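You operate a simulated robot arm through the tools that you are given. There is no shell and no other tool.

The job below is to be done with a simulated two-armed robot. You get a single attempt, and the scene is never put back.

TASK
On the top of the pallet stack, fold the rag in half.

The check looks at the end state, three seconds after you hand in, the way a careful person would. Anything else that was tipped, shoved, dropped, spilled or broken makes it a failure. Flat cloth is picked up by pressing the open fingertips on it (5 to 10 N) and closing them slowly along it; thin cloth reads only 2 to 8 mm in the jaws.

THE ROBOT
Two 7-joint arms with two-finger parallel grippers on one trunk, on a base that drives. Base frame: it is fixed to the floor where the robot stands at the start and does not move with it; the origin is under the middle of the robot, x ahead of it, y to its left, z up. Units: m, degrees, N and s.
The left shoulder is at the start at [0.06, 0.143, 0.726], the right one opposite. With the tool pointing down near the work surface each hand reaches from about 0.28 to 0.74 m from the robot's upright axis, wherever it stands, measured 20 degrees to its own side. Places, roughly: rag [1.25, -2.5, 0.5]; top of the pallet stack [1, -2.3, 0.5]. Payload 1.57 kg a hand.
The TCP of each hand is the grasp point between the finger pads, 0.03 m short of the fingertips. In the tool frame z runs along the fingers and y along their closing line. Largest opening 0.11 m; finger width 0.024, thickness 0.012; the body of the gripper, 0.048 by 0.112 m, starts 0.078 m behind the TCP.
Orientation is that of the tool frame in the base frame, as a unit quaternion [x, y, z, w]. With the fingers straight down and closing along the base's y, the tool's x points along the base's -x, its y along +y and its z along -z.

THE INTERFACE
- The arms move only by the tool play_rows. It takes "left_deltas", "right_deltas" or both (then of equal length, played together; a hand with none holds still); each is a list of rows, each a list of 6 numbers: the shift along the tool's x, y, z in units of 25 mm (1.0 is 25 mm), then the turn, a rotation vector about the tool's x, y, z in units of 5 degrees (1.0 is 5 degrees). In form: [[x, y, z, wx, wy, wz], ...]. A call has 1 to 20 rows; each row shifts and turns the commanded pose from where the row before left it, along the tool's axes as they then stand. "left_gripper" and "right_gripper" are, for a hand that has rows, the finger opening in m, from 0 to 0.11, set as the call begins (left out, the last holds). A call with a number of a shift or a turn outside -1 to 1 is refused whole. A row lasts 0.2 s, in which the tool goes at most 0.05 m and 8.6 degrees; a call with a longer step from one row to the next is refused whole, and so is a gripper value outside its range. A pose out of reach is approached as far as the arm can. The call stops where the force on the tool passes 40 N (or 10 N more than at its start, if that is more) or the arm is blocked; 0.2 s more then pass. The fingers move at their own pace (about 0.045 m/s each) and stop on an object; they squeeze with about 32 N. The grip force told is the motor's: it shows also when the fingers shut on nothing. Time passes only in rows, and 0.2 s behind the last, so rows that do not move let the fingers close. The reply holds the time, the measured pose of the TCP, the force on the tool along the base axes, the opening and the grip force, in the units named above and with some noise, with the torque about the TCP (base axes, N m) and any sound that the robot's microphone picked up, and new pictures: "show" is both (left out), scene, wrist or none (wrist: the cameras of the hands that moved).
- Cameras (640 x 400 px; columns grow to the right, rows downward): "scene" is now at [0.0554, 0.0131, 1.3458]; the picture's right is [0.05, -1.00, 0.00], its down [-0.66, -0.04, -0.75] and it looks along [0.75, 0.04, -0.66] (base axes); focal length 291 px, centre (320, 200). "left" rides on the left gripper at [0.07, -0.016, -0.141] in its tool frame; the picture's right is [0.23, 0.97, 0.00], its down [-0.86, 0.20, -0.48] and it looks along [-0.47, 0.11, 0.88] (tool axes); focal length 222 px, centre (320, 200). "right" rides on the right gripper at [0.07, 0.016, -0.141] in its tool frame; the picture's right is [-0.23, 0.97, 0.00], its down [-0.86, -0.20, -0.48] and it looks along [-0.47, -0.11, 0.88] (tool axes); focal length 222 px, centre (320, 200). There is no depth. A picture from a camera that has moved, and an enlarged one, comes with that camera's place and axes in the base frame and with its lens. The place of the scene camera against the robot may be out by one fixed shift of up to 0.012 m in any direction.
- move_column(by): slides the trunk up (or, below 0, down) by that many m; the arms and the scene camera ride with it, the base frame stays. It gives what a move gives, with no picture.
- base_move(legs): drives the robot by 1 to 6 legs, each [ahead, left, turn to the left] in m, m and degrees, along the robot's own axes; the way and the turn of a leg run together, so that a leg with both is an arc; at most 1.5 m and 180 degrees a leg. The arms and the cameras ride along, it lands a little off, and it stops where it bumps. It gives what a move gives, and a new picture of the scene camera.
- pan_tilt(pan, tilt): turns the head with the scene camera to pan (to the left, within 86 degrees either way) and tilt (down, from -29 to 69), counted from straight ahead of the robot. It gives what a move gives, and a new picture of the scene camera.
- inspect(camera, box): a new picture of the part [left, top, right, bottom] of that camera's present view, enlarged. No time passes.
- finish_job(): hands the job in; it is judged then, once.

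Nothing tells you exact positions but the pictures and the camera data. Unless the task says otherwise, let go and move clear before handing in.

The tools are called after "Call:" by a JSON object that holds its "api" and its "payload". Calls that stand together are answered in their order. play_rows: Moves the arms, as the interface text tells. Its arguments: {"type":"object","properties":{"left_deltas":{"type":"array","items":{"type":"array","items":{"type":"number"}}},"left_gripper":{"type":"number"},"right_deltas":{"type":"array","items":{"type":"array","items":{"type":"number"}}},"right_gripper":{"type":"number"},"show":{"type":"string","enum":["both","scene","wrist","none"]}},"required":[]} The other tools are called the same way: move_column (by) slides the trunk up or down; base_move (legs) drives the base; pan_tilt (pan, tilt) turns the head that bears the scene camera; inspect (camera, box) takes an enlarged picture of a part of a camera's view; finish_job () hands the job in.

At the start:

```text
time_s: 0.0
left_ee_pos: [0.492, 0.2026, 0.6549]
left_ee_rot: [0.001, 1.0, 0.0, 0.0]
left_ft_force: [0.5, -0.6, 0.1]
left_wrist_torque: [-0.02, 0.01, -0.02]
left_opening: 0.11
left_grip_force: 0.0
right_ee_pos: [0.4379, -0.2212, 0.6416]
right_ee_rot: [0.0, 1.0, 0.001, 0.0]
right_ft_force: [0.1, 0.1, 0.4]
right_wrist_torque: [-0.02, -0.02, -0.01]
right_opening: 0.1102
right_grip_force: 0.1
trunk travel left (down, up): [-0.325, 0.265]
robot x, y, heading: [0.0025, 0.0036, -0.1]
head pan, tilt: [3.1, 41.1]
```

scene: 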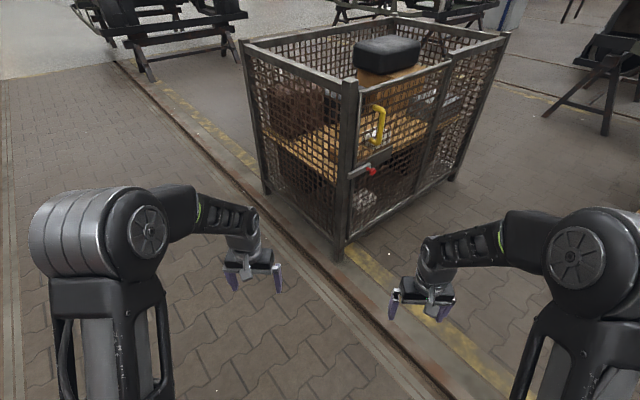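
right: 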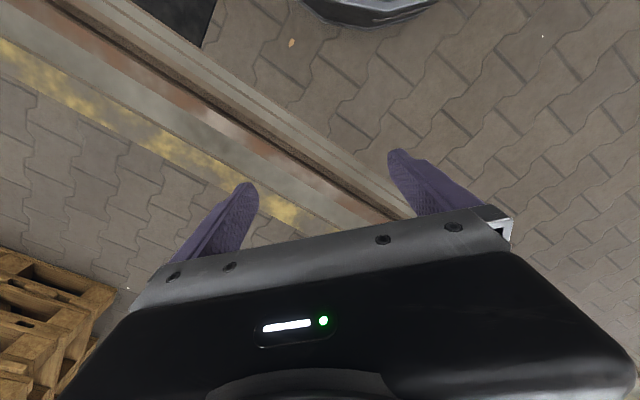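
left: 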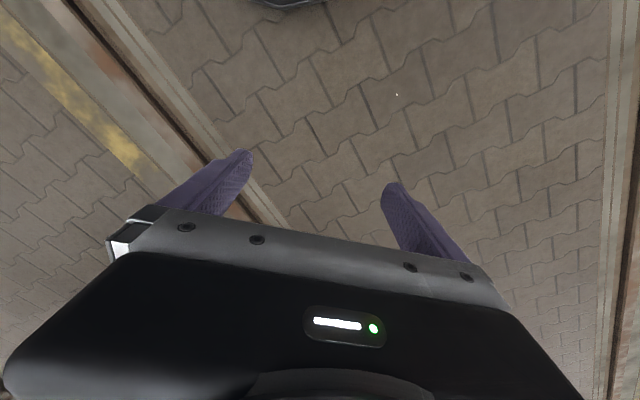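

I see a wire cage ahead and nothing of the rag yet; the pallet stack should be to the right, near [1, -2.3]. I'll turn the head that way to look.

Call:
{"api": "pan_tilt", "payload": {"pan": -65, "tilt": 25}}

```text
time_s: 1.4
left_ee_pos: [0.4906, 0.2022, 0.6553]
left_ee_rot: [0.0, 1.0, 0.0, 0.001]
left_ft_force: [-0.1, 0.1, -0.7]
left_wrist_torque: [0.03, -0.01, 0.0]
left_opening: 0.11
left_grip_force: 0.1
right_ee_pos: [0.4387, -0.2208, 0.64]
right_ee_rot: [0.0, 1.0, -0.001, 0.0]
right_ft_force: [-1.0, 0.4, 0.1]
right_wrist_torque: [0.01, -0.01, -0.03]
right_opening: 0.1097
right_grip_force: 0.1
trunk travel left (down, up): [-0.325, 0.265]
robot x, y, heading: [-0.0, -0.0001, -0.2]
head pan, tilt: [-65.0, 25.0]
camera scene: at [0.0103, -0.075, 1.3708], right [-0.91, -0.42, 0.0], down [-0.18, 0.38, -0.91], along [0.38, -0.82, -0.42], focal length 291 px, centre (320, 200)
```

scene: 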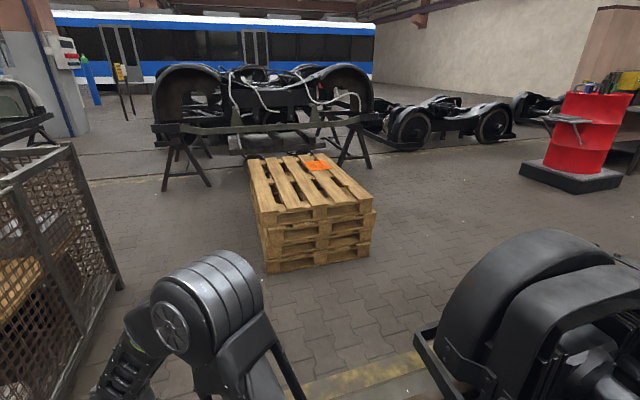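

The pallet stack is in view with an orange rag on its slatted top. I'll look closer.

Call:
{"api": "inspect", "payload": {"camera": "scene", "box": [230, 130, 400, 290]}}

Call:
{"api": "inspect", "payload": {"camera": "scene", "box": [280, 140, 360, 190]}}

```text
2.50 times, centred on (315, 210) of scene
camera zoom: at [0.0103, -0.075, 1.3708], right [-0.91, -0.42, 0.0], down [-0.18, 0.38, -0.91], along [0.38, -0.82, -0.42], focal length 728 px, centre (332, 175)
```

zoom: 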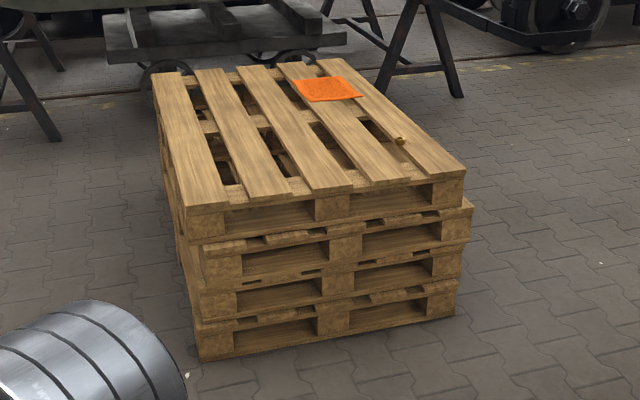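

```text
8.00 times, centred on (320, 165) of scene
camera zoom: at [0.0103, -0.075, 1.3708], right [-0.91, -0.42, 0.0], down [-0.18, 0.38, -0.91], along [0.38, -0.82, -0.42], focal length 2329 px, centre (320, 480)
```

zoom: 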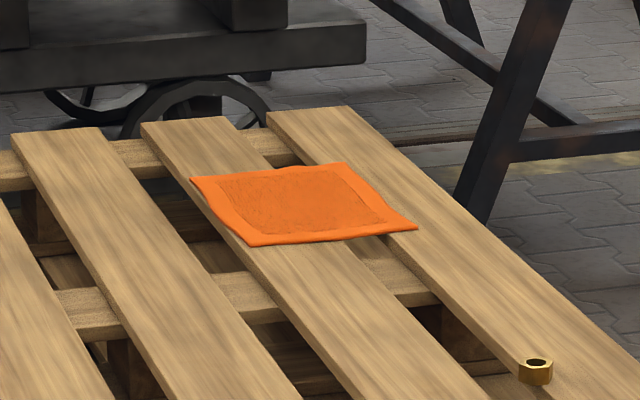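

The rag (orange, about 0.20 x 0.26 m) lies at the far right of the stack, about [1.14, -2.47], across two slats and a gap. A brass nut stands on the same outer slat near [0.71, -2.09]. Before driving I'll check the floor to my right for obstacles.

Call:
{"api": "pan_tilt", "payload": {"pan": -86, "tilt": 40}}

Call:
{"api": "pan_tilt", "payload": {"pan": -40, "tilt": 60}}

```text
time_s: 2.2
left_ee_pos: [0.4907, 0.2028, 0.6547]
left_ee_rot: [0.001, 1.0, -0.001, 0.0]
left_ft_force: [0.7, 0.0, -0.1]
left_wrist_torque: [-0.02, 0.04, 0.02]
left_opening: 0.1101
left_grip_force: 0.1
right_ee_pos: [0.4377, -0.2202, 0.6411]
right_ee_rot: [0.0, 1.0, 0.0, 0.0]
right_ft_force: [-0.2, 0.2, -0.2]
right_wrist_torque: [0.02, -0.03, 0.0]
right_opening: 0.1099
right_grip_force: 0.1
trunk travel left (down, up): [-0.325, 0.265]
robot x, y, heading: [-0.0043, -0.0003, -0.1]
head pan, tilt: [-85.9, 40.0]
camera scene: at [-0.0227, -0.0763, 1.3476], right [-1.0, -0.07, 0.0], down [-0.05, 0.64, -0.77], along [0.05, -0.76, -0.64], focal length 291 px, centre (320, 200)
```

scene: 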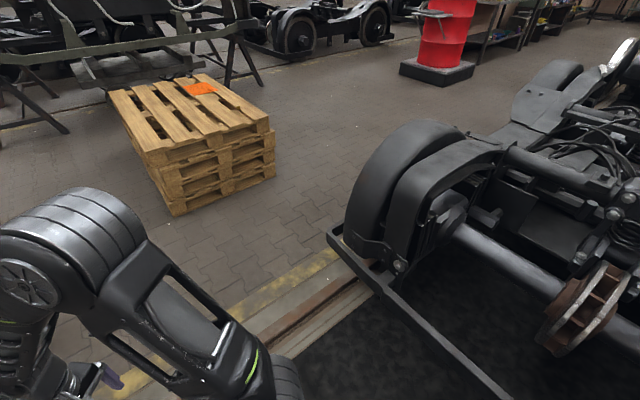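

```text
time_s: 3.4
left_ee_pos: [0.492, 0.2024, 0.6548]
left_ee_rot: [0.0, 1.0, 0.0, 0.0]
left_ft_force: [-0.4, -0.2, 1.1]
left_wrist_torque: [0.04, -0.03, 0.0]
left_opening: 0.1099
left_grip_force: 0.0
right_ee_pos: [0.4378, -0.222, 0.6405]
right_ee_rot: [0.0, 1.0, -0.001, 0.0]
right_ft_force: [-1.0, 0.0, 1.1]
right_wrist_torque: [-0.02, 0.02, 0.02]
right_opening: 0.1101
right_grip_force: 0.2
trunk travel left (down, up): [-0.325, 0.265]
robot x, y, heading: [-0.0051, 0.0016, -0.0]
head pan, tilt: [-40.0, 60.0]
camera scene: at [0.0223, -0.0344, 1.3208], right [-0.64, -0.77, 0.0], down [-0.66, 0.56, -0.5], along [0.38, -0.32, -0.87], focal length 291 px, centre (320, 200)
```

scene: 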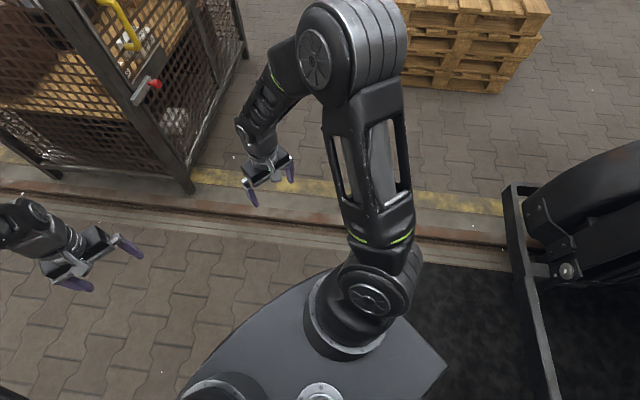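

The floor to my right is blocked by a bogie on a skid (its corner is near [0.0, -1.35]). The stack's near-right corner is about [0.45, -1.95], and there is a wire cage to the left. I'll raise the trunk so the arms clear things, drive a little toward the stack, and check the gap before choosing a way round.

Call:
{"api": "move_column", "payload": {"by": 0.25}}

Call:
{"api": "base_move", "payload": {"legs": [[0.35, -0.7, 0], [0, 0, -49]]}}

Call:
{"api": "pan_tilt", "payload": {"pan": -50, "tilt": 45}}

```text
time_s: 5.9
left_ee_pos: [0.4922, 0.2016, 0.9049]
left_ee_rot: [-0.001, 1.0, 0.001, 0.0]
left_ft_force: [0.1, 0.0, -0.5]
left_wrist_torque: [-0.03, 0.06, -0.01]
left_opening: 0.11
left_grip_force: 0.0
right_ee_pos: [0.4385, -0.2204, 0.8903]
right_ee_rot: [0.0, 1.0, 0.0, 0.0]
right_ft_force: [-0.4, -0.8, 0.0]
right_wrist_torque: [0.03, -0.02, 0.03]
right_opening: 0.1102
right_grip_force: 0.1
trunk travel left (down, up): [-0.575, 0.015]
robot x, y, heading: [-0.0, -0.0002, 0.0]
head pan, tilt: [-40.0, 60.0]
```

```text
time_s: 12.4
left_ee_pos: [0.805, -0.9539, 0.9055]
left_ee_rot: [0.426, 0.905, 0.001, 0.0]
left_ft_force: [-0.2, -0.3, 0.4]
left_wrist_torque: [0.0, 0.0, 0.0]
left_opening: 0.11
left_grip_force: 0.0
right_ee_pos: [0.444, -1.1846, 0.8896]
right_ee_rot: [0.425, 0.905, 0.0, 0.001]
right_ft_force: [0.4, -0.1, -0.5]
right_wrist_torque: [0.02, 0.03, 0.01]
right_opening: 0.1098
right_grip_force: 0.0
trunk travel left (down, up): [-0.575, 0.015]
robot x, y, heading: [0.3319, -0.7056, -50.4]
head pan, tilt: [-40.0, 60.0]
camera scene: at [0.3176, -0.7403, 1.5708], right [-1.0, 0.01, 0.0], down [0.01, 0.87, -0.5], along [0.0, -0.5, -0.87], focal length 291 px, centre (320, 200)
```

scene: 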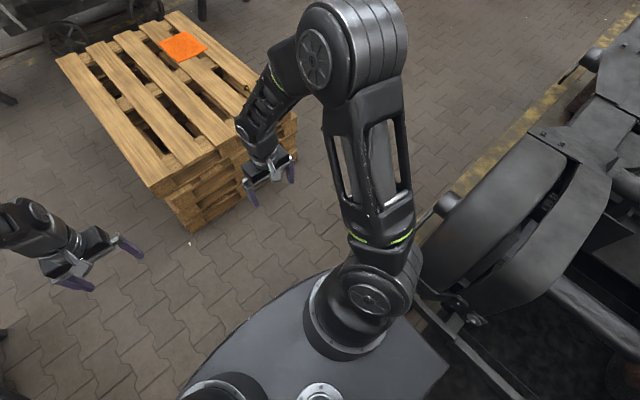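

```text
time_s: 13.1
left_ee_pos: [0.8045, -0.9549, 0.9039]
left_ee_rot: [0.426, 0.905, 0.0, 0.0]
left_ft_force: [-0.3, 0.0, -0.3]
left_wrist_torque: [0.01, 0.0, 0.01]
left_opening: 0.1101
left_grip_force: 0.1
right_ee_pos: [0.4453, -1.1834, 0.8903]
right_ee_rot: [0.425, 0.905, 0.001, 0.0]
right_ft_force: [-0.2, 0.6, 0.4]
right_wrist_torque: [0.01, -0.01, 0.05]
right_opening: 0.1101
right_grip_force: 0.0
trunk travel left (down, up): [-0.575, 0.015]
robot x, y, heading: [0.3374, -0.7063, -50.4]
head pan, tilt: [-50.0, 45.0]
camera scene: at [0.3036, -0.7535, 1.5902], right [-0.98, 0.18, 0.0], down [0.13, 0.7, -0.71], along [-0.13, -0.69, -0.71], focal length 291 px, centre (320, 200)
```

scene: 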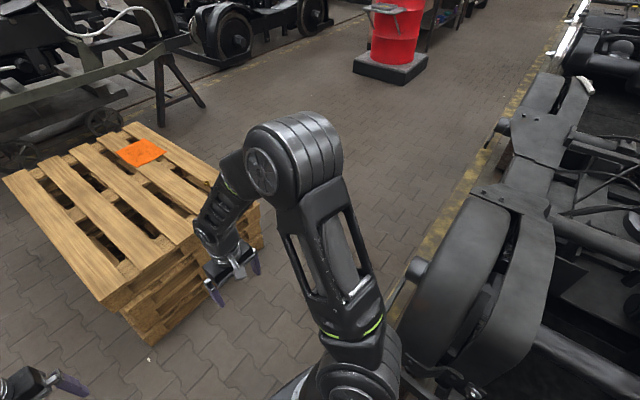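

The rag is clear on the stack. The gap between the stack and the bogie is hidden by my right arm, so I'll pan further right to look at the bogie's corner.

Call:
{"api": "pan_tilt", "payload": {"pan": -86, "tilt": 50}}

Call:
{"api": "pan_tilt", "payload": {"pan": 0, "tilt": 35}}

```text
time_s: 14.2
left_ee_pos: [0.8052, -0.9551, 0.9056]
left_ee_rot: [0.426, 0.905, 0.0, 0.0]
left_ft_force: [-0.5, 0.7, 0.9]
left_wrist_torque: [-0.03, 0.02, 0.02]
left_opening: 0.1101
left_grip_force: 0.1
right_ee_pos: [0.4447, -1.183, 0.8906]
right_ee_rot: [0.426, 0.905, 0.0, 0.001]
right_ft_force: [0.3, 0.4, -0.2]
right_wrist_torque: [-0.02, 0.0, 0.01]
right_opening: 0.1101
right_grip_force: 0.1
trunk travel left (down, up): [-0.575, 0.015]
robot x, y, heading: [0.3405, -0.7053, -50.3]
head pan, tilt: [-85.9, 50.0]
camera scene: at [0.2626, -0.7268, 1.5833], right [-0.69, 0.72, 0.0], down [0.55, 0.53, -0.64], along [-0.46, -0.44, -0.77], focal length 291 px, centre (320, 200)
```

scene: 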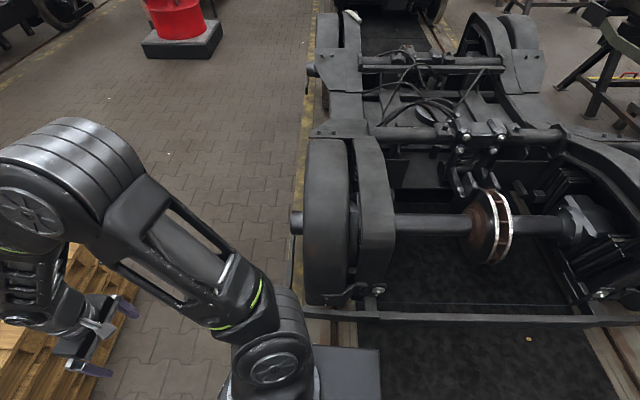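

```text
time_s: 15.8
left_ee_pos: [0.8056, -0.9541, 0.9066]
left_ee_rot: [0.425, 0.905, 0.0, -0.001]
left_ft_force: [-0.1, -0.5, -0.2]
left_wrist_torque: [-0.02, 0.01, -0.01]
left_opening: 0.11
left_grip_force: 0.0
right_ee_pos: [0.4456, -1.1829, 0.8905]
right_ee_rot: [0.426, 0.905, 0.0, 0.0]
right_ft_force: [-0.4, 0.9, 1.3]
right_wrist_torque: [0.02, 0.02, -0.02]
right_opening: 0.1098
right_grip_force: 0.0
trunk travel left (down, up): [-0.575, 0.015]
robot x, y, heading: [0.3356, -0.705, -50.7]
head pan, tilt: [0.0, 35.0]
camera scene: at [0.3743, -0.7414, 1.605], right [-0.77, -0.64, 0.0], down [-0.37, 0.44, -0.82], along [0.52, -0.63, -0.57], focal length 291 px, centre (320, 200)
```

scene: 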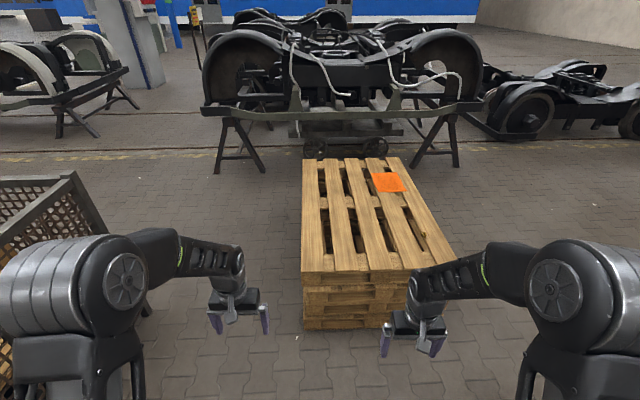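

With the better view, the bogie's buffer tip comes out at about [-0.28, -1.44] and the stack's near corner at [0.45, -1.96], so the gap is about 0.9 m, wide enough for my base. I'll go through it in short legs with the arms raised.

Call:
{"api": "base_move", "payload": {"legs": [[0.332, -0.061, 0], [0.261, -0.344, 0]]}}

```text
time_s: 20.2
left_ee_pos: [0.8585, -1.6769, 0.9057]
left_ee_rot: [0.43, 0.903, 0.0, 0.0]
left_ft_force: [-0.4, -0.2, 0.6]
left_wrist_torque: [0.04, 0.0, -0.03]
left_opening: 0.1102
left_grip_force: 0.1
right_ee_pos: [0.4979, -1.9034, 0.89]
right_ee_rot: [0.429, 0.903, 0.0, -0.001]
right_ft_force: [-0.5, -0.9, 0.2]
right_wrist_torque: [0.04, -0.02, 0.04]
right_opening: 0.1098
right_grip_force: 0.0
trunk travel left (down, up): [-0.575, 0.015]
robot x, y, heading: [0.3908, -1.4211, -50.9]
head pan, tilt: [0.0, 35.0]
camera scene: at [0.4299, -1.4607, 1.605], right [-0.78, -0.63, 0.0], down [-0.36, 0.45, -0.82], along [0.52, -0.64, -0.57], focal length 291 px, centre (320, 200)
```

scene: 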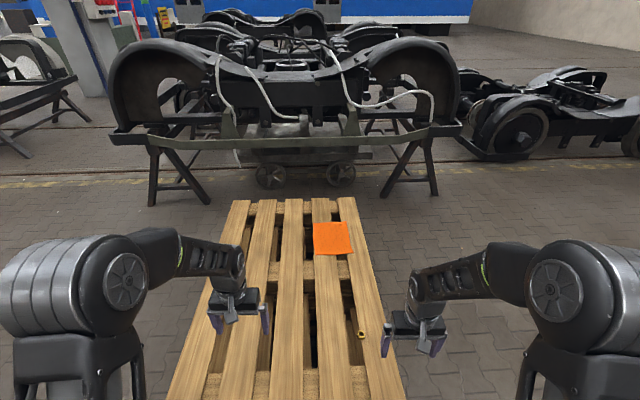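

I'm at B as planned, with the stack right ahead and the nut and rag undisturbed. I'll sidestep through the gap and round the stack's near-right corner.

Call:
{"api": "base_move", "payload": {"legs": [[0.028, -0.41, 0], [0.193, -0.291, 0]]}}

```text
time_s: 24.6
left_ee_pos: [0.458, -2.2895, 0.905]
left_ee_rot: [0.432, 0.902, -0.001, 0.0]
left_ft_force: [-0.2, 0.1, 0.4]
left_wrist_torque: [0.05, -0.04, 0.01]
left_opening: 0.1097
left_grip_force: 0.0
right_ee_pos: [0.097, -2.5137, 0.8904]
right_ee_rot: [0.432, 0.902, 0.0, 0.0]
right_ft_force: [0.1, -0.6, -0.1]
right_wrist_torque: [0.02, -0.02, -0.01]
right_opening: 0.1098
right_grip_force: 0.1
trunk travel left (down, up): [-0.575, 0.015]
robot x, y, heading: [-0.0065, -2.0342, -51.0]
head pan, tilt: [0.0, 35.0]
camera scene: at [0.0315, -2.0709, 1.605], right [-0.78, -0.63, 0.0], down [-0.36, 0.45, -0.82], along [0.51, -0.64, -0.57], focal length 291 px, centre (320, 200)
```

scene: 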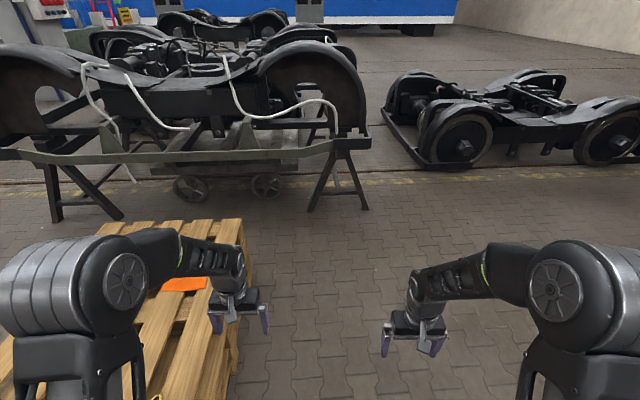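

I'm past the corner. Now I'll drive along the stack's right side until level with the rag, then turn left to face it.

Call:
{"api": "base_move", "payload": {"legs": [[1.09, -0.065, 0], [0, 0, 92]]}}

Call:
{"api": "pan_tilt", "payload": {"pan": 0, "tilt": 60}}

```text
time_s: 34.0
left_ee_pos: [0.8504, -2.438, 0.9052]
left_ee_rot: [-0.349, 0.937, -0.001, 0.0]
left_ft_force: [0.3, -0.1, 0.8]
left_wrist_torque: [0.01, 0.0, 0.03]
left_opening: 0.1097
left_grip_force: 0.1
right_ee_pos: [1.0872, -2.7926, 0.89]
right_ee_rot: [-0.35, 0.937, 0.0, 0.0]
right_ft_force: [-0.1, -1.2, -0.6]
right_wrist_torque: [-0.02, 0.0, 0.0]
right_opening: 0.11
right_grip_force: 0.1
trunk travel left (down, up): [-0.575, 0.015]
robot x, y, heading: [0.6099, -2.9105, 40.8]
head pan, tilt: [0.0, 35.0]
camera scene: at [0.6574, -2.8655, 1.6051], right [0.65, -0.76, 0.0], down [-0.43, -0.38, -0.82], along [0.62, 0.54, -0.57], focal length 291 px, centre (320, 200)
```

scene: 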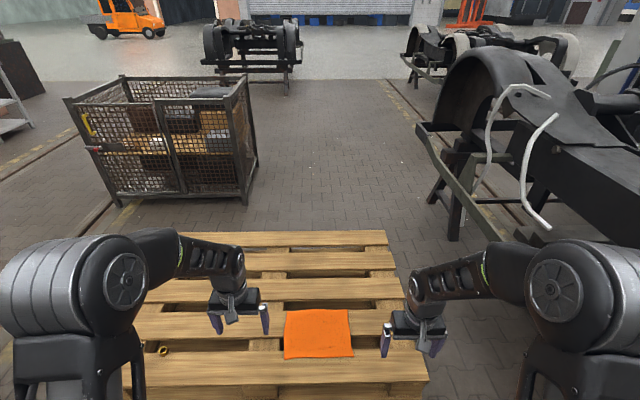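

```text
time_s: 34.9
left_ee_pos: [0.8511, -2.4363, 0.9041]
left_ee_rot: [-0.349, 0.937, 0.0, 0.0]
left_ft_force: [0.1, -0.3, 0.0]
left_wrist_torque: [0.01, 0.0, -0.02]
left_opening: 0.1098
left_grip_force: 0.0
right_ee_pos: [1.0878, -2.7924, 0.8905]
right_ee_rot: [-0.35, 0.937, 0.0, 0.0]
right_ft_force: [0.2, 0.2, 0.0]
right_wrist_torque: [-0.02, -0.02, -0.01]
right_opening: 0.1103
right_grip_force: 0.0
trunk travel left (down, up): [-0.575, 0.015]
robot x, y, heading: [0.6145, -2.9121, 40.9]
head pan, tilt: [0.0, 60.0]
camera scene: at [0.6413, -2.8796, 1.5708], right [0.65, -0.76, 0.0], down [-0.65, -0.57, -0.5], along [0.38, 0.33, -0.87], focal length 291 px, centre (320, 200)
```

scene: 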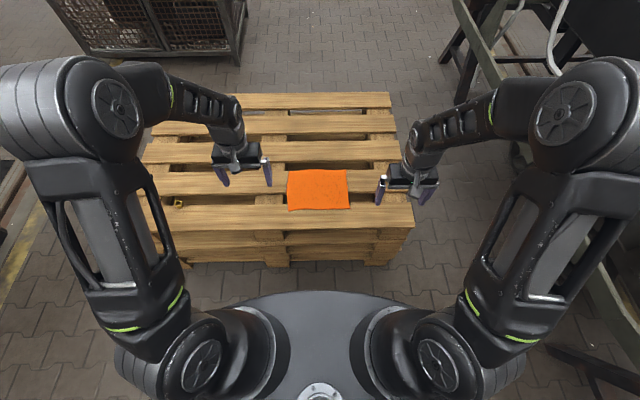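

The robot now faces the rag squarely. In its own frame the rag spans 0.61 to 0.82 m ahead and -0.11 to 0.14 m sideways, with the nut far off to the left. I'll move closer so both rag edges are within reach, then lower the trunk.

Call:
{"api": "base_move", "payload": {"legs": [[0.16, 0.01, 0]]}}

Call:
{"api": "move_column", "payload": {"by": -0.25}}

Call:
{"api": "pan_tilt", "payload": {"pan": 0, "tilt": 60}}

Call:
{"api": "play_rows", "payload": {"left_deltas": [[0, 0, 0, 0, 0, 0]], "right_deltas": [[0, 0, 0, 0, 0, 0]], "show": "wrist"}}

```text
time_s: 36.4
left_ee_pos: [0.9668, -2.325, 0.9048]
left_ee_rot: [-0.349, 0.937, 0.0, -0.001]
left_ft_force: [0.4, 0.7, -0.3]
left_wrist_torque: [-0.03, 0.03, 0.02]
left_opening: 0.1101
left_grip_force: 0.0
right_ee_pos: [1.2037, -2.6807, 0.8893]
right_ee_rot: [-0.349, 0.937, 0.0, -0.001]
right_ft_force: [1.4, -0.9, -0.3]
right_wrist_torque: [-0.03, 0.02, 0.0]
right_opening: 0.1101
right_grip_force: 0.0
trunk travel left (down, up): [-0.575, 0.015]
robot x, y, heading: [0.7249, -2.7995, 40.9]
head pan, tilt: [0.0, 60.0]
camera scene: at [0.7573, -2.7662, 1.5707], right [0.65, -0.76, 0.0], down [-0.66, -0.57, -0.5], along [0.38, 0.33, -0.87], focal length 291 px, centre (320, 200)
```

scene: 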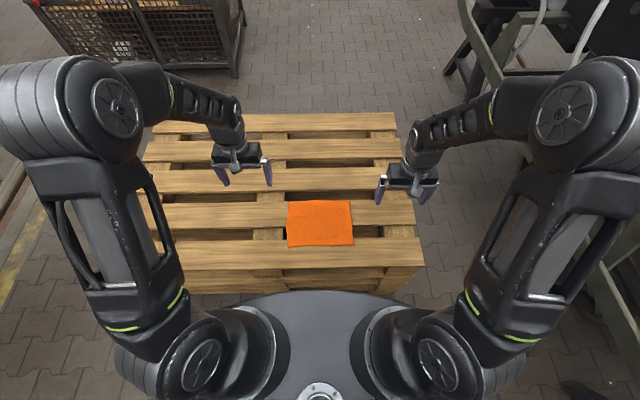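

```text
time_s: 38.9
left_ee_pos: [0.9672, -2.3266, 0.6548]
left_ee_rot: [-0.348, 0.937, 0.0, 0.0]
left_ft_force: [-0.3, -0.1, -0.1]
left_wrist_torque: [0.03, 0.02, -0.02]
left_opening: 0.1103
left_grip_force: 0.0
right_ee_pos: [1.2036, -2.6816, 0.6423]
right_ee_rot: [-0.349, 0.937, 0.0, 0.0]
right_ft_force: [-0.2, 0.4, -0.5]
right_wrist_torque: [0.01, 0.01, -0.01]
right_opening: 0.1102
right_grip_force: 0.1
trunk travel left (down, up): [-0.325, 0.265]
robot x, y, heading: [0.7237, -2.8001, 40.7]
head pan, tilt: [0.0, 60.0]
```

```text
time_s: 39.5
left_ee_pos: [0.9672, -2.3267, 0.6558]
left_ee_rot: [-0.348, 0.938, 0.0, 0.0]
left_ft_force: [0.8, 0.0, 0.2]
left_wrist_torque: [0.02, 0.03, 0.03]
left_opening: 0.1101
left_grip_force: 0.0
right_ee_pos: [1.2018, -2.6809, 0.641]
right_ee_rot: [-0.349, 0.937, 0.0, -0.001]
right_ft_force: [0.7, -0.5, 0.3]
right_wrist_torque: [0.02, -0.03, -0.01]
right_opening: 0.1101
right_grip_force: 0.0
trunk travel left (down, up): [-0.325, 0.265]
robot x, y, heading: [0.727, -2.7968, 40.6]
head pan, tilt: [0.0, 60.0]
camera scene: at [0.756, -2.7674, 1.3208], right [0.65, -0.76, 0.0], down [-0.66, -0.57, -0.5], along [0.38, 0.33, -0.87], focal length 291 px, centre (320, 200)
```

scene: 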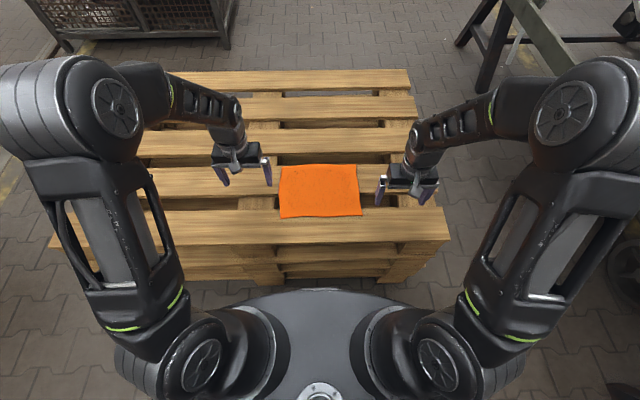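

```text
time_s: 39.9
left_ee_pos: [0.9669, -2.3268, 0.6558]
left_ee_rot: [-0.349, 0.937, 0.0, 0.0]
left_ft_force: [0.5, 0.1, -0.3]
left_wrist_torque: [0.0, 0.01, 0.01]
left_opening: 0.1099
left_grip_force: 0.2
right_ee_pos: [1.2037, -2.6803, 0.6405]
right_ee_rot: [-0.349, 0.937, 0.0, 0.0]
right_ft_force: [0.3, -0.4, 0.2]
right_wrist_torque: [0.01, 0.02, -0.01]
right_opening: 0.11
right_grip_force: 0.1
trunk travel left (down, up): [-0.325, 0.265]
robot x, y, heading: [0.7272, -2.7971, 40.8]
head pan, tilt: [0.0, 60.0]
camera right: at [1.1408, -2.7141, 0.7816], right [-0.46, 0.89, 0.0], down [0.78, 0.41, 0.48], along [0.42, 0.22, -0.88], focal length 222 px, centre (320, 200)
camera left: at [0.9235, -2.3831, 0.7961], right [-0.81, 0.59, 0.0], down [0.52, 0.71, 0.48], along [0.28, 0.39, -0.88], focal length 222 px, centre (320, 200)
```

right: 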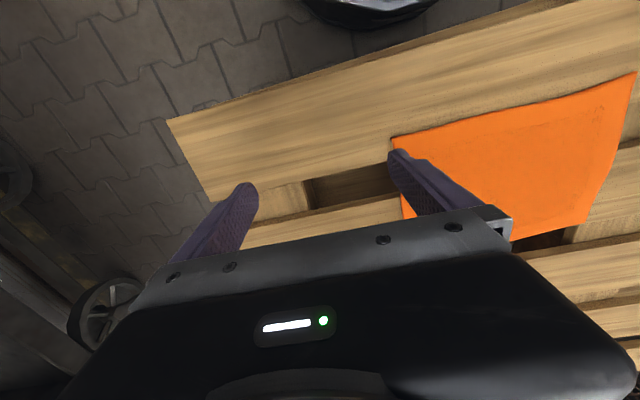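
left: 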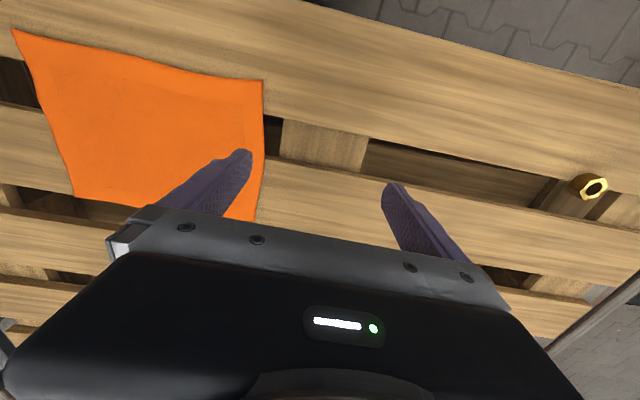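

Both wrist cameras see the rag. In the robot frame its corners are near-left (0.437, 0.120), near-right (0.448, -0.139), far-left (0.637, 0.128) and far-right (0.651, -0.131), at z of about 0.508. The near strip lies on the outer slat, so I'll fold the near edge away onto the second slat. First I'll bring both hands above the near corners.

Call:
{"api": "play_rows", "payload": {"left_deltas": [[0.286, -0.834, 0.606, 0, 0, 0], [0.286, -0.834, 0.606, 0, 0, 0], [0.286, -0.834, 0.606, 0, 0, 0], [0.286, -0.834, 0.606, 0, 0, 0], [0.286, -0.834, 0.606, 0, 0, 0], [0, 0, 0, 0, 0, 0], [0, 0, 0, 0, 0, 0]], "right_deltas": [[-0.168, 0.874, 0.484, 0, 0, 0], [-0.168, 0.874, 0.484, 0, 0, 0], [-0.168, 0.874, 0.484, 0, 0, 0], [-0.168, 0.874, 0.484, 0, 0, 0], [-0.168, 0.874, 0.484, 0, 0, 0], [0, 0, 0, 0, 0, 0], [0, 0, 0, 0, 0, 0]], "left_gripper": 0.03, "right_gripper": 0.03, "show": "both"}}

```text
time_s: 41.5
left_ee_pos: [1.0078, -2.4284, 0.5785]
left_ee_rot: [-0.349, 0.937, 0.0, 0.0]
left_ft_force: [1.0, -0.6, 0.4]
left_wrist_torque: [0.03, 0.0, 0.02]
left_opening: 0.0299
left_grip_force: 0.1
right_ee_pos: [1.147, -2.5821, 0.5797]
right_ee_rot: [-0.348, 0.937, 0.0, 0.0]
right_ft_force: [-0.9, -0.6, -0.7]
right_wrist_torque: [0.0, 0.0, 0.02]
right_opening: 0.0299
right_grip_force: 0.1
trunk travel left (down, up): [-0.325, 0.265]
robot x, y, heading: [0.7243, -2.8004, 40.8]
head pan, tilt: [0.0, 60.0]
camera scene: at [0.756, -2.7674, 1.3208], right [0.65, -0.76, 0.0], down [-0.66, -0.57, -0.5], along [0.38, 0.33, -0.87], focal length 291 px, centre (320, 200)
camera right: at [1.0845, -2.6159, 0.721], right [-0.46, 0.89, 0.0], down [0.78, 0.41, 0.48], along [0.42, 0.22, -0.88], focal length 222 px, centre (320, 200)
camera left: at [0.964, -2.4861, 0.7201], right [-0.81, 0.59, 0.0], down [0.52, 0.71, 0.48], along [0.28, 0.39, -0.88], focal length 222 px, centre (320, 200)
```

scene: 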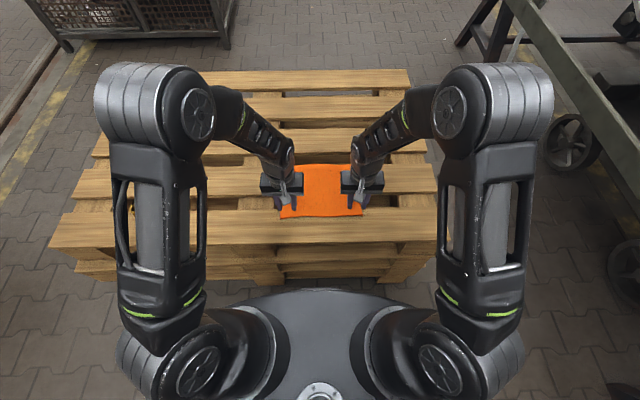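
right: 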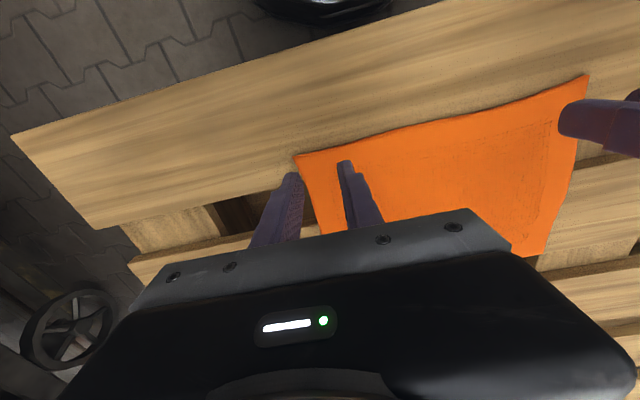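
left: 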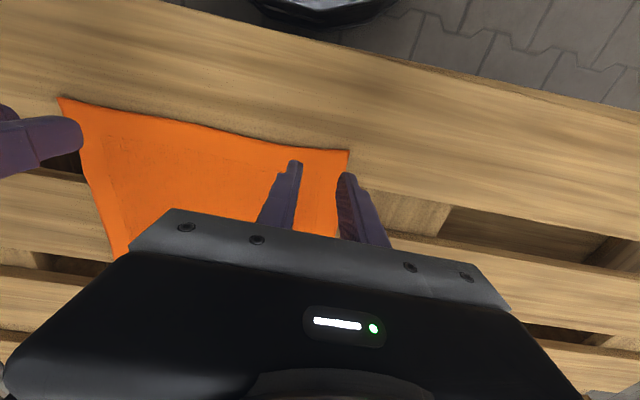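

The fingers sit just inside the near corners. I'll nudge both hands inward slightly and lower the left hand to just above the cloth.

Call:
{"api": "play_rows", "payload": {"left_deltas": [[0, -0.08, 0.7, 0, 0, 0], [0, -0.08, 0.6, 0, 0, 0], [0, 0, 0, 0, 0, 0]], "right_deltas": [[-0.06, 0.12, 0.7, 0, 0, 0], [-0.06, 0.12, 0.6, 0, 0, 0], [0, 0, 0, 0, 0, 0]], "show": "wrist"}}

```text
time_s: 42.3
left_ee_pos: [1.0114, -2.4309, 0.5452]
left_ee_rot: [-0.348, 0.937, 0.0, -0.001]
left_ft_force: [0.3, 0.0, -0.1]
left_wrist_torque: [0.02, -0.01, -0.03]
left_opening: 0.0299
left_grip_force: 0.0
right_ee_pos: [1.146, -2.5765, 0.5466]
right_ee_rot: [-0.349, 0.937, 0.001, 0.0]
right_ft_force: [0.4, -0.3, -0.6]
right_wrist_torque: [0.02, -0.03, -0.03]
right_opening: 0.0299
right_grip_force: 0.0
trunk travel left (down, up): [-0.325, 0.265]
robot x, y, heading: [0.7262, -2.7998, 41.0]
head pan, tilt: [0.0, 60.0]
camera right: at [1.0837, -2.6099, 0.6883], right [-0.46, 0.89, 0.0], down [0.78, 0.41, 0.48], along [0.42, 0.22, -0.88], focal length 222 px, centre (320, 200)
camera left: at [0.9678, -2.4883, 0.6875], right [-0.81, 0.59, 0.0], down [0.52, 0.71, 0.48], along [0.28, 0.39, -0.88], focal length 222 px, centre (320, 200)
```

right: 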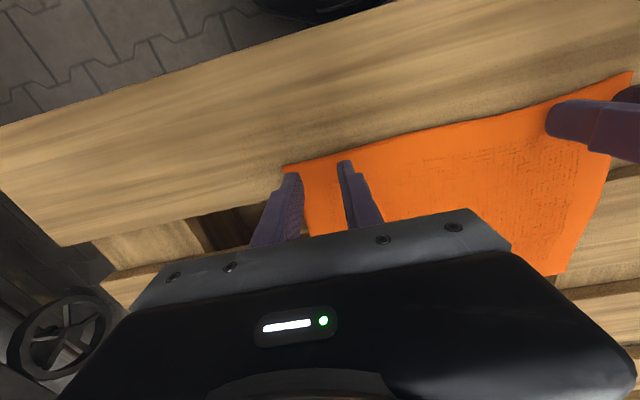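
left: 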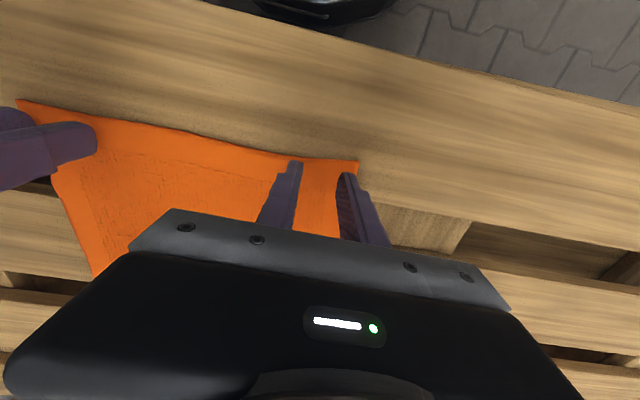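

The fingertips are about 7 mm above the cloth. I'll lower both hands in small steps and read the force.

Call:
{"api": "play_rows", "payload": {"left_deltas": [[0, 0, 0.1, 0, 0, 0], [0, 0, 0.1, 0, 0, 0], [0, 0, 0, 0, 0, 0]], "right_deltas": [[0, 0, 0.1, 0, 0, 0], [0, 0, 0.1, 0, 0, 0], [0, 0, 0, 0, 0, 0]], "show": "none"}}

```text
time_s: 43.1
left_ee_pos: [1.0108, -2.4308, 0.541]
left_ee_rot: [-0.348, 0.937, 0.001, 0.0]
left_ft_force: [-0.1, -1.2, 2.4]
left_wrist_torque: [0.01, 0.02, 0.01]
left_opening: 0.0302
left_grip_force: 0.0
right_ee_pos: [1.1443, -2.5778, 0.5436]
right_ee_rot: [-0.348, 0.937, 0.0, 0.001]
right_ft_force: [-0.5, 0.0, 0.7]
right_wrist_torque: [0.0, -0.01, 0.01]
right_opening: 0.0301
right_grip_force: 0.2
trunk travel left (down, up): [-0.325, 0.265]
robot x, y, heading: [0.725, -2.7968, 41.0]
head pan, tilt: [0.0, 60.0]
```

The left hand is just touching at about 2 N. I'll press a little further.

Call:
{"api": "play_rows", "payload": {"left_deltas": [[0, 0, 0.05, 0, 0, 0], [0, 0, 0, 0, 0, 0]], "right_deltas": [[0, 0, 0.1, 0, 0, 0], [0, 0, 0, 0, 0, 0]], "show": "none"}}

```text
time_s: 43.7
left_ee_pos: [1.0109, -2.4312, 0.5411]
left_ee_rot: [-0.349, 0.937, 0.0, 0.001]
left_ft_force: [-0.2, 1.4, 7.9]
left_wrist_torque: [0.08, -0.03, -0.02]
left_opening: 0.0299
left_grip_force: 0.2
right_ee_pos: [1.1456, -2.5774, 0.5397]
right_ee_rot: [-0.348, 0.937, 0.0, 0.001]
right_ft_force: [-0.4, -0.3, 9.3]
right_wrist_torque: [0.05, 0.02, 0.0]
right_opening: 0.0302
right_grip_force: 0.0
trunk travel left (down, up): [-0.325, 0.265]
robot x, y, heading: [0.7266, -2.8001, 40.6]
head pan, tilt: [0.0, 60.0]
```

Both hands press at 8 to 9 N. Now I'll close the fingers slowly, sliding each hand inward as they close so the inner finger stays put and the outer one brings the corner in.

Call:
{"api": "play_rows", "payload": {"left_deltas": [[0, -0.1, 0, 0, 0, 0]], "right_deltas": [[0, 0.1, 0, 0, 0, 0]], "left_gripper": 0.025, "right_gripper": 0.025, "show": "none"}}

Call:
{"api": "play_rows", "payload": {"left_deltas": [[0, -0.1, 0, 0, 0, 0]], "right_deltas": [[0, 0.1, 0, 0, 0, 0]], "left_gripper": 0.02, "right_gripper": 0.02, "show": "wrist"}}

```text
time_s: 44.1
left_ee_pos: [1.0127, -2.4335, 0.5408]
left_ee_rot: [-0.348, 0.937, 0.0, 0.001]
left_ft_force: [-1.2, 2.8, 6.6]
left_wrist_torque: [0.05, 0.0, 0.0]
left_opening: 0.0256
left_grip_force: 0.5
right_ee_pos: [1.1451, -2.5759, 0.5399]
right_ee_rot: [-0.348, 0.937, 0.0, 0.001]
right_ft_force: [1.8, -0.3, 13.2]
right_wrist_torque: [0.0, -0.02, 0.03]
right_opening: 0.024
right_grip_force: 0.1
trunk travel left (down, up): [-0.325, 0.265]
robot x, y, heading: [0.7295, -2.7999, 40.8]
head pan, tilt: [0.0, 60.0]
```

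```text
time_s: 44.5
left_ee_pos: [1.0134, -2.4357, 0.5408]
left_ee_rot: [-0.348, 0.937, 0.001, 0.0]
left_ft_force: [0.0, 0.7, 8.8]
left_wrist_torque: [0.03, 0.01, 0.01]
left_opening: 0.0187
left_grip_force: 0.0
right_ee_pos: [1.1417, -2.5749, 0.5403]
right_ee_rot: [-0.348, 0.938, 0.001, 0.001]
right_ft_force: [3.0, 0.4, 11.4]
right_wrist_torque: [0.01, -0.09, 0.01]
right_opening: 0.0208
right_grip_force: 0.4
trunk travel left (down, up): [-0.325, 0.265]
robot x, y, heading: [0.7268, -2.7987, 40.7]
head pan, tilt: [0.0, 60.0]
camera right: at [1.0797, -2.6078, 0.6814], right [-0.46, 0.89, 0.0], down [0.78, 0.41, 0.48], along [0.43, 0.22, -0.88], focal length 222 px, centre (320, 200)
camera left: at [0.9703, -2.4925, 0.6816], right [-0.81, 0.59, 0.0], down [0.52, 0.71, 0.48], along [0.28, 0.39, -0.88], focal length 222 px, centre (320, 200)
```

right: 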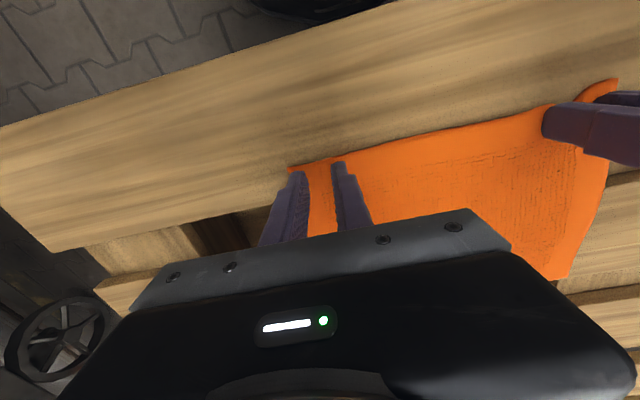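
left: 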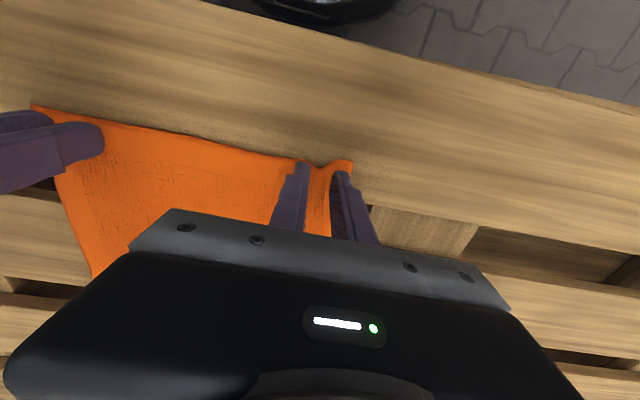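

The cloth is buckling up between the fingers as wanted. I'll keep closing.

Call:
{"api": "play_rows", "payload": {"left_deltas": [[0, -0.1, 0, 0, 0, 0]], "right_deltas": [[0, 0.1, 0, 0, 0, 0]], "left_gripper": 0.015, "right_gripper": 0.015, "show": "none"}}

Call:
{"api": "play_rows", "payload": {"left_deltas": [[0, -0.1, 0, 0, 0, 0]], "right_deltas": [[0, 0.1, 0, 0, 0, 0]], "left_gripper": 0.01, "right_gripper": 0.01, "show": "wrist"}}

```text
time_s: 44.9
left_ee_pos: [1.0158, -2.437, 0.541]
left_ee_rot: [-0.348, 0.937, 0.0, 0.0]
left_ft_force: [-1.8, 1.7, 6.5]
left_wrist_torque: [0.06, 0.0, 0.03]
left_opening: 0.0158
left_grip_force: 0.5
right_ee_pos: [1.14, -2.572, 0.5406]
right_ee_rot: [-0.349, 0.937, 0.0, 0.0]
right_ft_force: [0.4, 0.0, 10.0]
right_wrist_torque: [0.0, -0.02, -0.03]
right_opening: 0.0134
right_grip_force: 0.1
trunk travel left (down, up): [-0.325, 0.265]
robot x, y, heading: [0.7245, -2.7997, 41.0]
head pan, tilt: [0.0, 60.0]
```

```text
time_s: 45.3
left_ee_pos: [1.0174, -2.4397, 0.5397]
left_ee_rot: [-0.348, 0.937, 0.0, 0.0]
left_ft_force: [-1.2, 0.8, 7.7]
left_wrist_torque: [0.01, 0.0, 0.01]
left_opening: 0.0093
left_grip_force: 0.1
right_ee_pos: [1.1398, -2.5703, 0.5412]
right_ee_rot: [-0.348, 0.938, 0.0, 0.001]
right_ft_force: [0.3, -2.0, 8.5]
right_wrist_torque: [-0.08, -0.03, 0.02]
right_opening: 0.0098
right_grip_force: 0.0
trunk travel left (down, up): [-0.325, 0.265]
robot x, y, heading: [0.7242, -2.8028, 40.9]
head pan, tilt: [0.0, 60.0]
camera right: at [1.0764, -2.604, 0.6816], right [-0.46, 0.89, 0.0], down [0.78, 0.41, 0.48], along [0.42, 0.22, -0.88], focal length 222 px, centre (320, 200)
camera left: at [0.9735, -2.4967, 0.6819], right [-0.81, 0.59, 0.0], down [0.52, 0.71, 0.48], along [0.28, 0.39, -0.88], focal length 222 px, centre (320, 200)
```

right: 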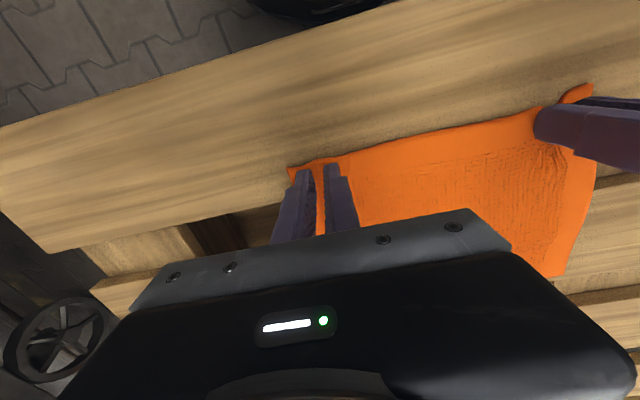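
left: 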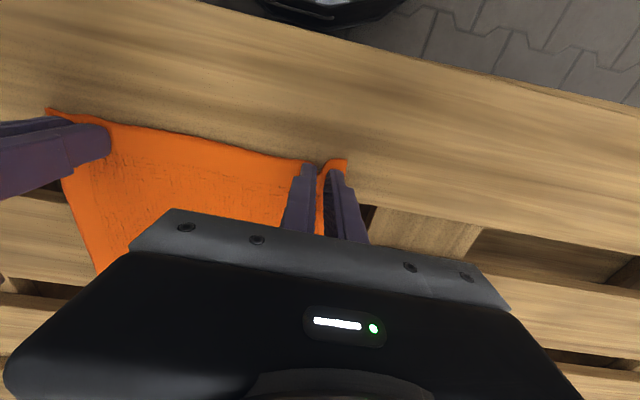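

Both fingers have a ridge of cloth between them. I'll close the rest of the way and hold.

Call:
{"api": "play_rows", "payload": {"left_deltas": [[0, -0.08, 0, 0, 0, 0], [0, 0, 0, 0, 0, 0]], "right_deltas": [[0, 0.08, 0, 0, 0, 0], [0, 0, 0, 0, 0, 0]], "left_gripper": 0.005, "right_gripper": 0.005, "show": "none"}}

Call:
{"api": "play_rows", "payload": {"left_deltas": [[0, 0, 0, 0, 0, 0], [0, 0, 0, 0, 0, 0]], "right_deltas": [[0, 0, 0, 0, 0, 0], [0, 0, 0, 0, 0, 0]], "left_gripper": 0.0, "right_gripper": 0.0, "show": "wrist"}}

```text
time_s: 45.9
left_ee_pos: [1.0193, -2.442, 0.5406]
left_ee_rot: [-0.349, 0.937, 0.0, 0.001]
left_ft_force: [-0.3, 1.6, 7.7]
left_wrist_torque: [0.08, 0.03, 0.03]
left_opening: 0.0059
left_grip_force: 0.4
right_ee_pos: [1.1376, -2.5696, 0.5402]
right_ee_rot: [-0.348, 0.937, 0.0, 0.0]
right_ft_force: [0.3, -2.0, 9.3]
right_wrist_torque: [-0.03, 0.0, 0.03]
right_opening: 0.005
right_grip_force: 0.4
trunk travel left (down, up): [-0.325, 0.265]
robot x, y, heading: [0.7264, -2.7998, 40.7]
head pan, tilt: [0.0, 60.0]
```

```text
time_s: 46.5
left_ee_pos: [1.018, -2.4407, 0.5404]
left_ee_rot: [-0.347, 0.938, 0.0, 0.001]
left_ft_force: [0.9, 0.2, 8.5]
left_wrist_torque: [0.0, -0.02, 0.04]
left_opening: 0.0
left_grip_force: 21.4
right_ee_pos: [1.1381, -2.5686, 0.5411]
right_ee_rot: [-0.348, 0.937, 0.0, 0.001]
right_ft_force: [0.1, -0.5, 9.1]
right_wrist_torque: [-0.05, -0.03, 0.03]
right_opening: 0.0
right_grip_force: 21.5
trunk travel left (down, up): [-0.325, 0.265]
robot x, y, heading: [0.7265, -2.8006, 41.0]
head pan, tilt: [0.0, 60.0]
camera right: at [1.0756, -2.6022, 0.6815], right [-0.46, 0.89, 0.0], down [0.78, 0.41, 0.48], along [0.42, 0.22, -0.88], focal length 222 px, centre (320, 200)
camera left: at [0.9751, -2.4985, 0.6819], right [-0.81, 0.59, 0.0], down [0.52, 0.71, 0.48], along [0.28, 0.39, -0.88], focal length 222 px, centre (320, 200)
```

right: 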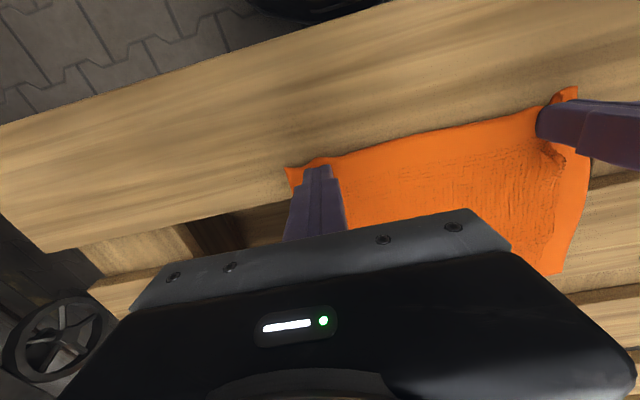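
left: 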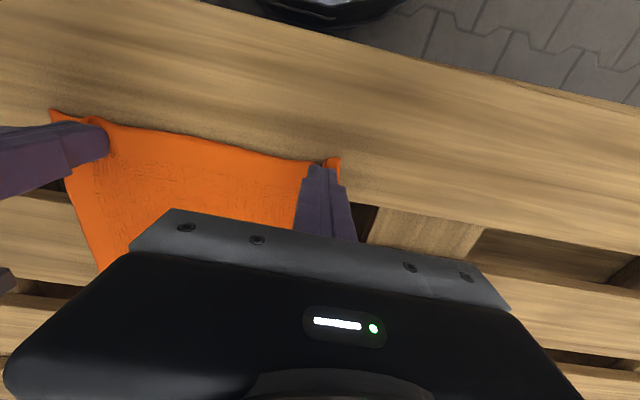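

The jaws read 0.0 mm, so the cloth may not be in them. I'll look closely before lifting.

Call:
{"api": "inspect", "payload": {"camera": "left", "box": [240, 120, 400, 220]}}

Call:
{"api": "inspect", "payload": {"camera": "right", "box": [240, 120, 400, 220]}}

Call:
{"api": "inspect", "payload": {"camera": "scene", "box": [260, 150, 380, 225]}}

```text
4.00 times, centred on (320, 170) of left
camera zoom: at [0.9751, -2.4985, 0.6819], right [-0.81, 0.59, 0.0], down [0.52, 0.71, 0.48], along [0.28, 0.39, -0.88], focal length 888 px, centre (320, 320)
```

zoom: 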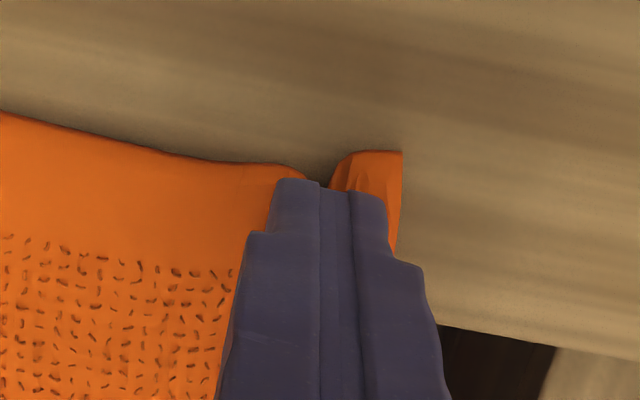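

```text
4.00 times, centred on (320, 170) of right
camera zoom: at [1.0756, -2.6022, 0.6815], right [-0.46, 0.89, 0.0], down [0.78, 0.41, 0.48], along [0.42, 0.22, -0.88], focal length 888 px, centre (320, 320)
```

zoom: 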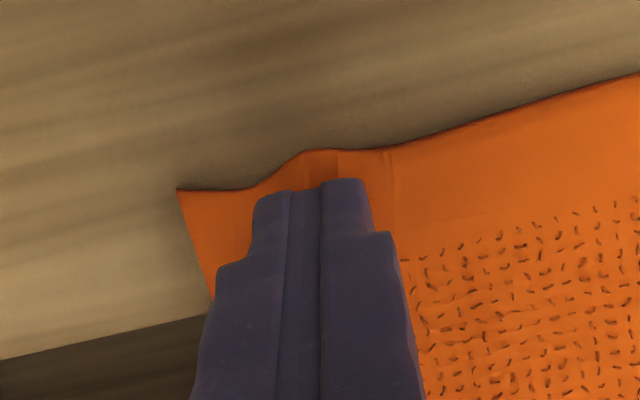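

```text
5.33 times, centred on (320, 188) of scene
camera zoom: at [0.7553, -2.7681, 1.3208], right [0.65, -0.76, 0.0], down [-0.66, -0.57, -0.5], along [0.38, 0.33, -0.87], focal length 1553 px, centre (320, 267)
```

zoom: 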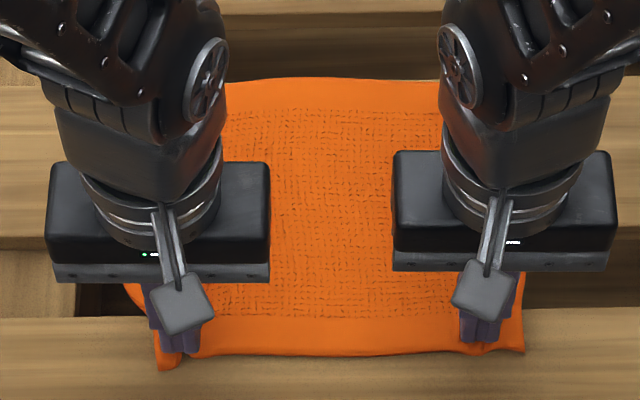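

On the left the cloth edge dips between the fingers; on the right there is a low hump in front of them. I'll lift both hands 1 cm gently to see whether the cloth comes along.

Call:
{"api": "play_rows", "payload": {"left_deltas": [[0, 0, -0.15, 0, 0, 0], [0, 0, -0.15, 0, 0, 0], [0, 0, -0.2, 0, 0, 0], [0, 0, 0, 0, 0, 0]], "right_deltas": [[0, 0, -0.15, 0, 0, 0], [0, 0, -0.15, 0, 0, 0], [0, 0, -0.2, 0, 0, 0], [0, 0, 0, 0, 0, 0]], "show": "wrist"}}

```text
time_s: 47.5
left_ee_pos: [1.0193, -2.4399, 0.551]
left_ee_rot: [-0.348, 0.938, 0.001, -0.001]
left_ft_force: [0.4, -0.3, -0.1]
left_wrist_torque: [0.0, 0.04, 0.01]
left_opening: 0.0
left_grip_force: 21.5
right_ee_pos: [1.1382, -2.5692, 0.5534]
right_ee_rot: [-0.348, 0.937, 0.0, -0.001]
right_ft_force: [-0.2, 0.3, 0.0]
right_wrist_torque: [0.01, 0.01, 0.03]
right_opening: 0.0
right_grip_force: 21.0
trunk travel left (down, up): [-0.325, 0.265]
robot x, y, heading: [0.7294, -2.8001, 40.6]
head pan, tilt: [0.0, 60.0]
camera right: at [1.0761, -2.603, 0.6943], right [-0.46, 0.89, 0.0], down [0.78, 0.41, 0.48], along [0.42, 0.22, -0.88], focal length 222 px, centre (320, 200)
camera left: at [0.9754, -2.4973, 0.6936], right [-0.81, 0.59, 0.0], down [0.52, 0.71, 0.48], along [0.28, 0.39, -0.88], focal length 222 px, centre (320, 200)
```

right: 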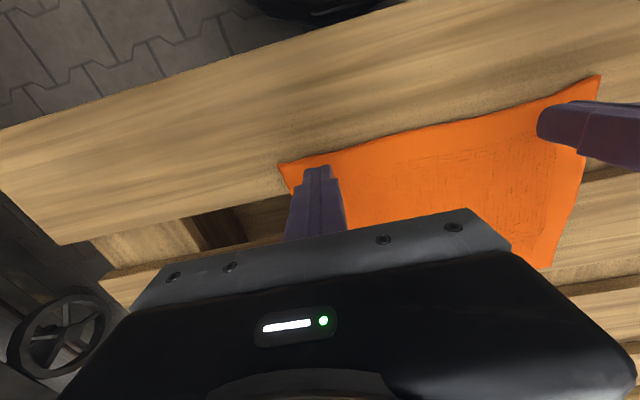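
left: 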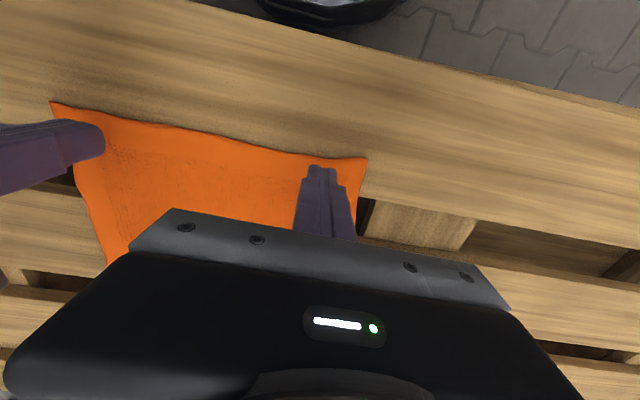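

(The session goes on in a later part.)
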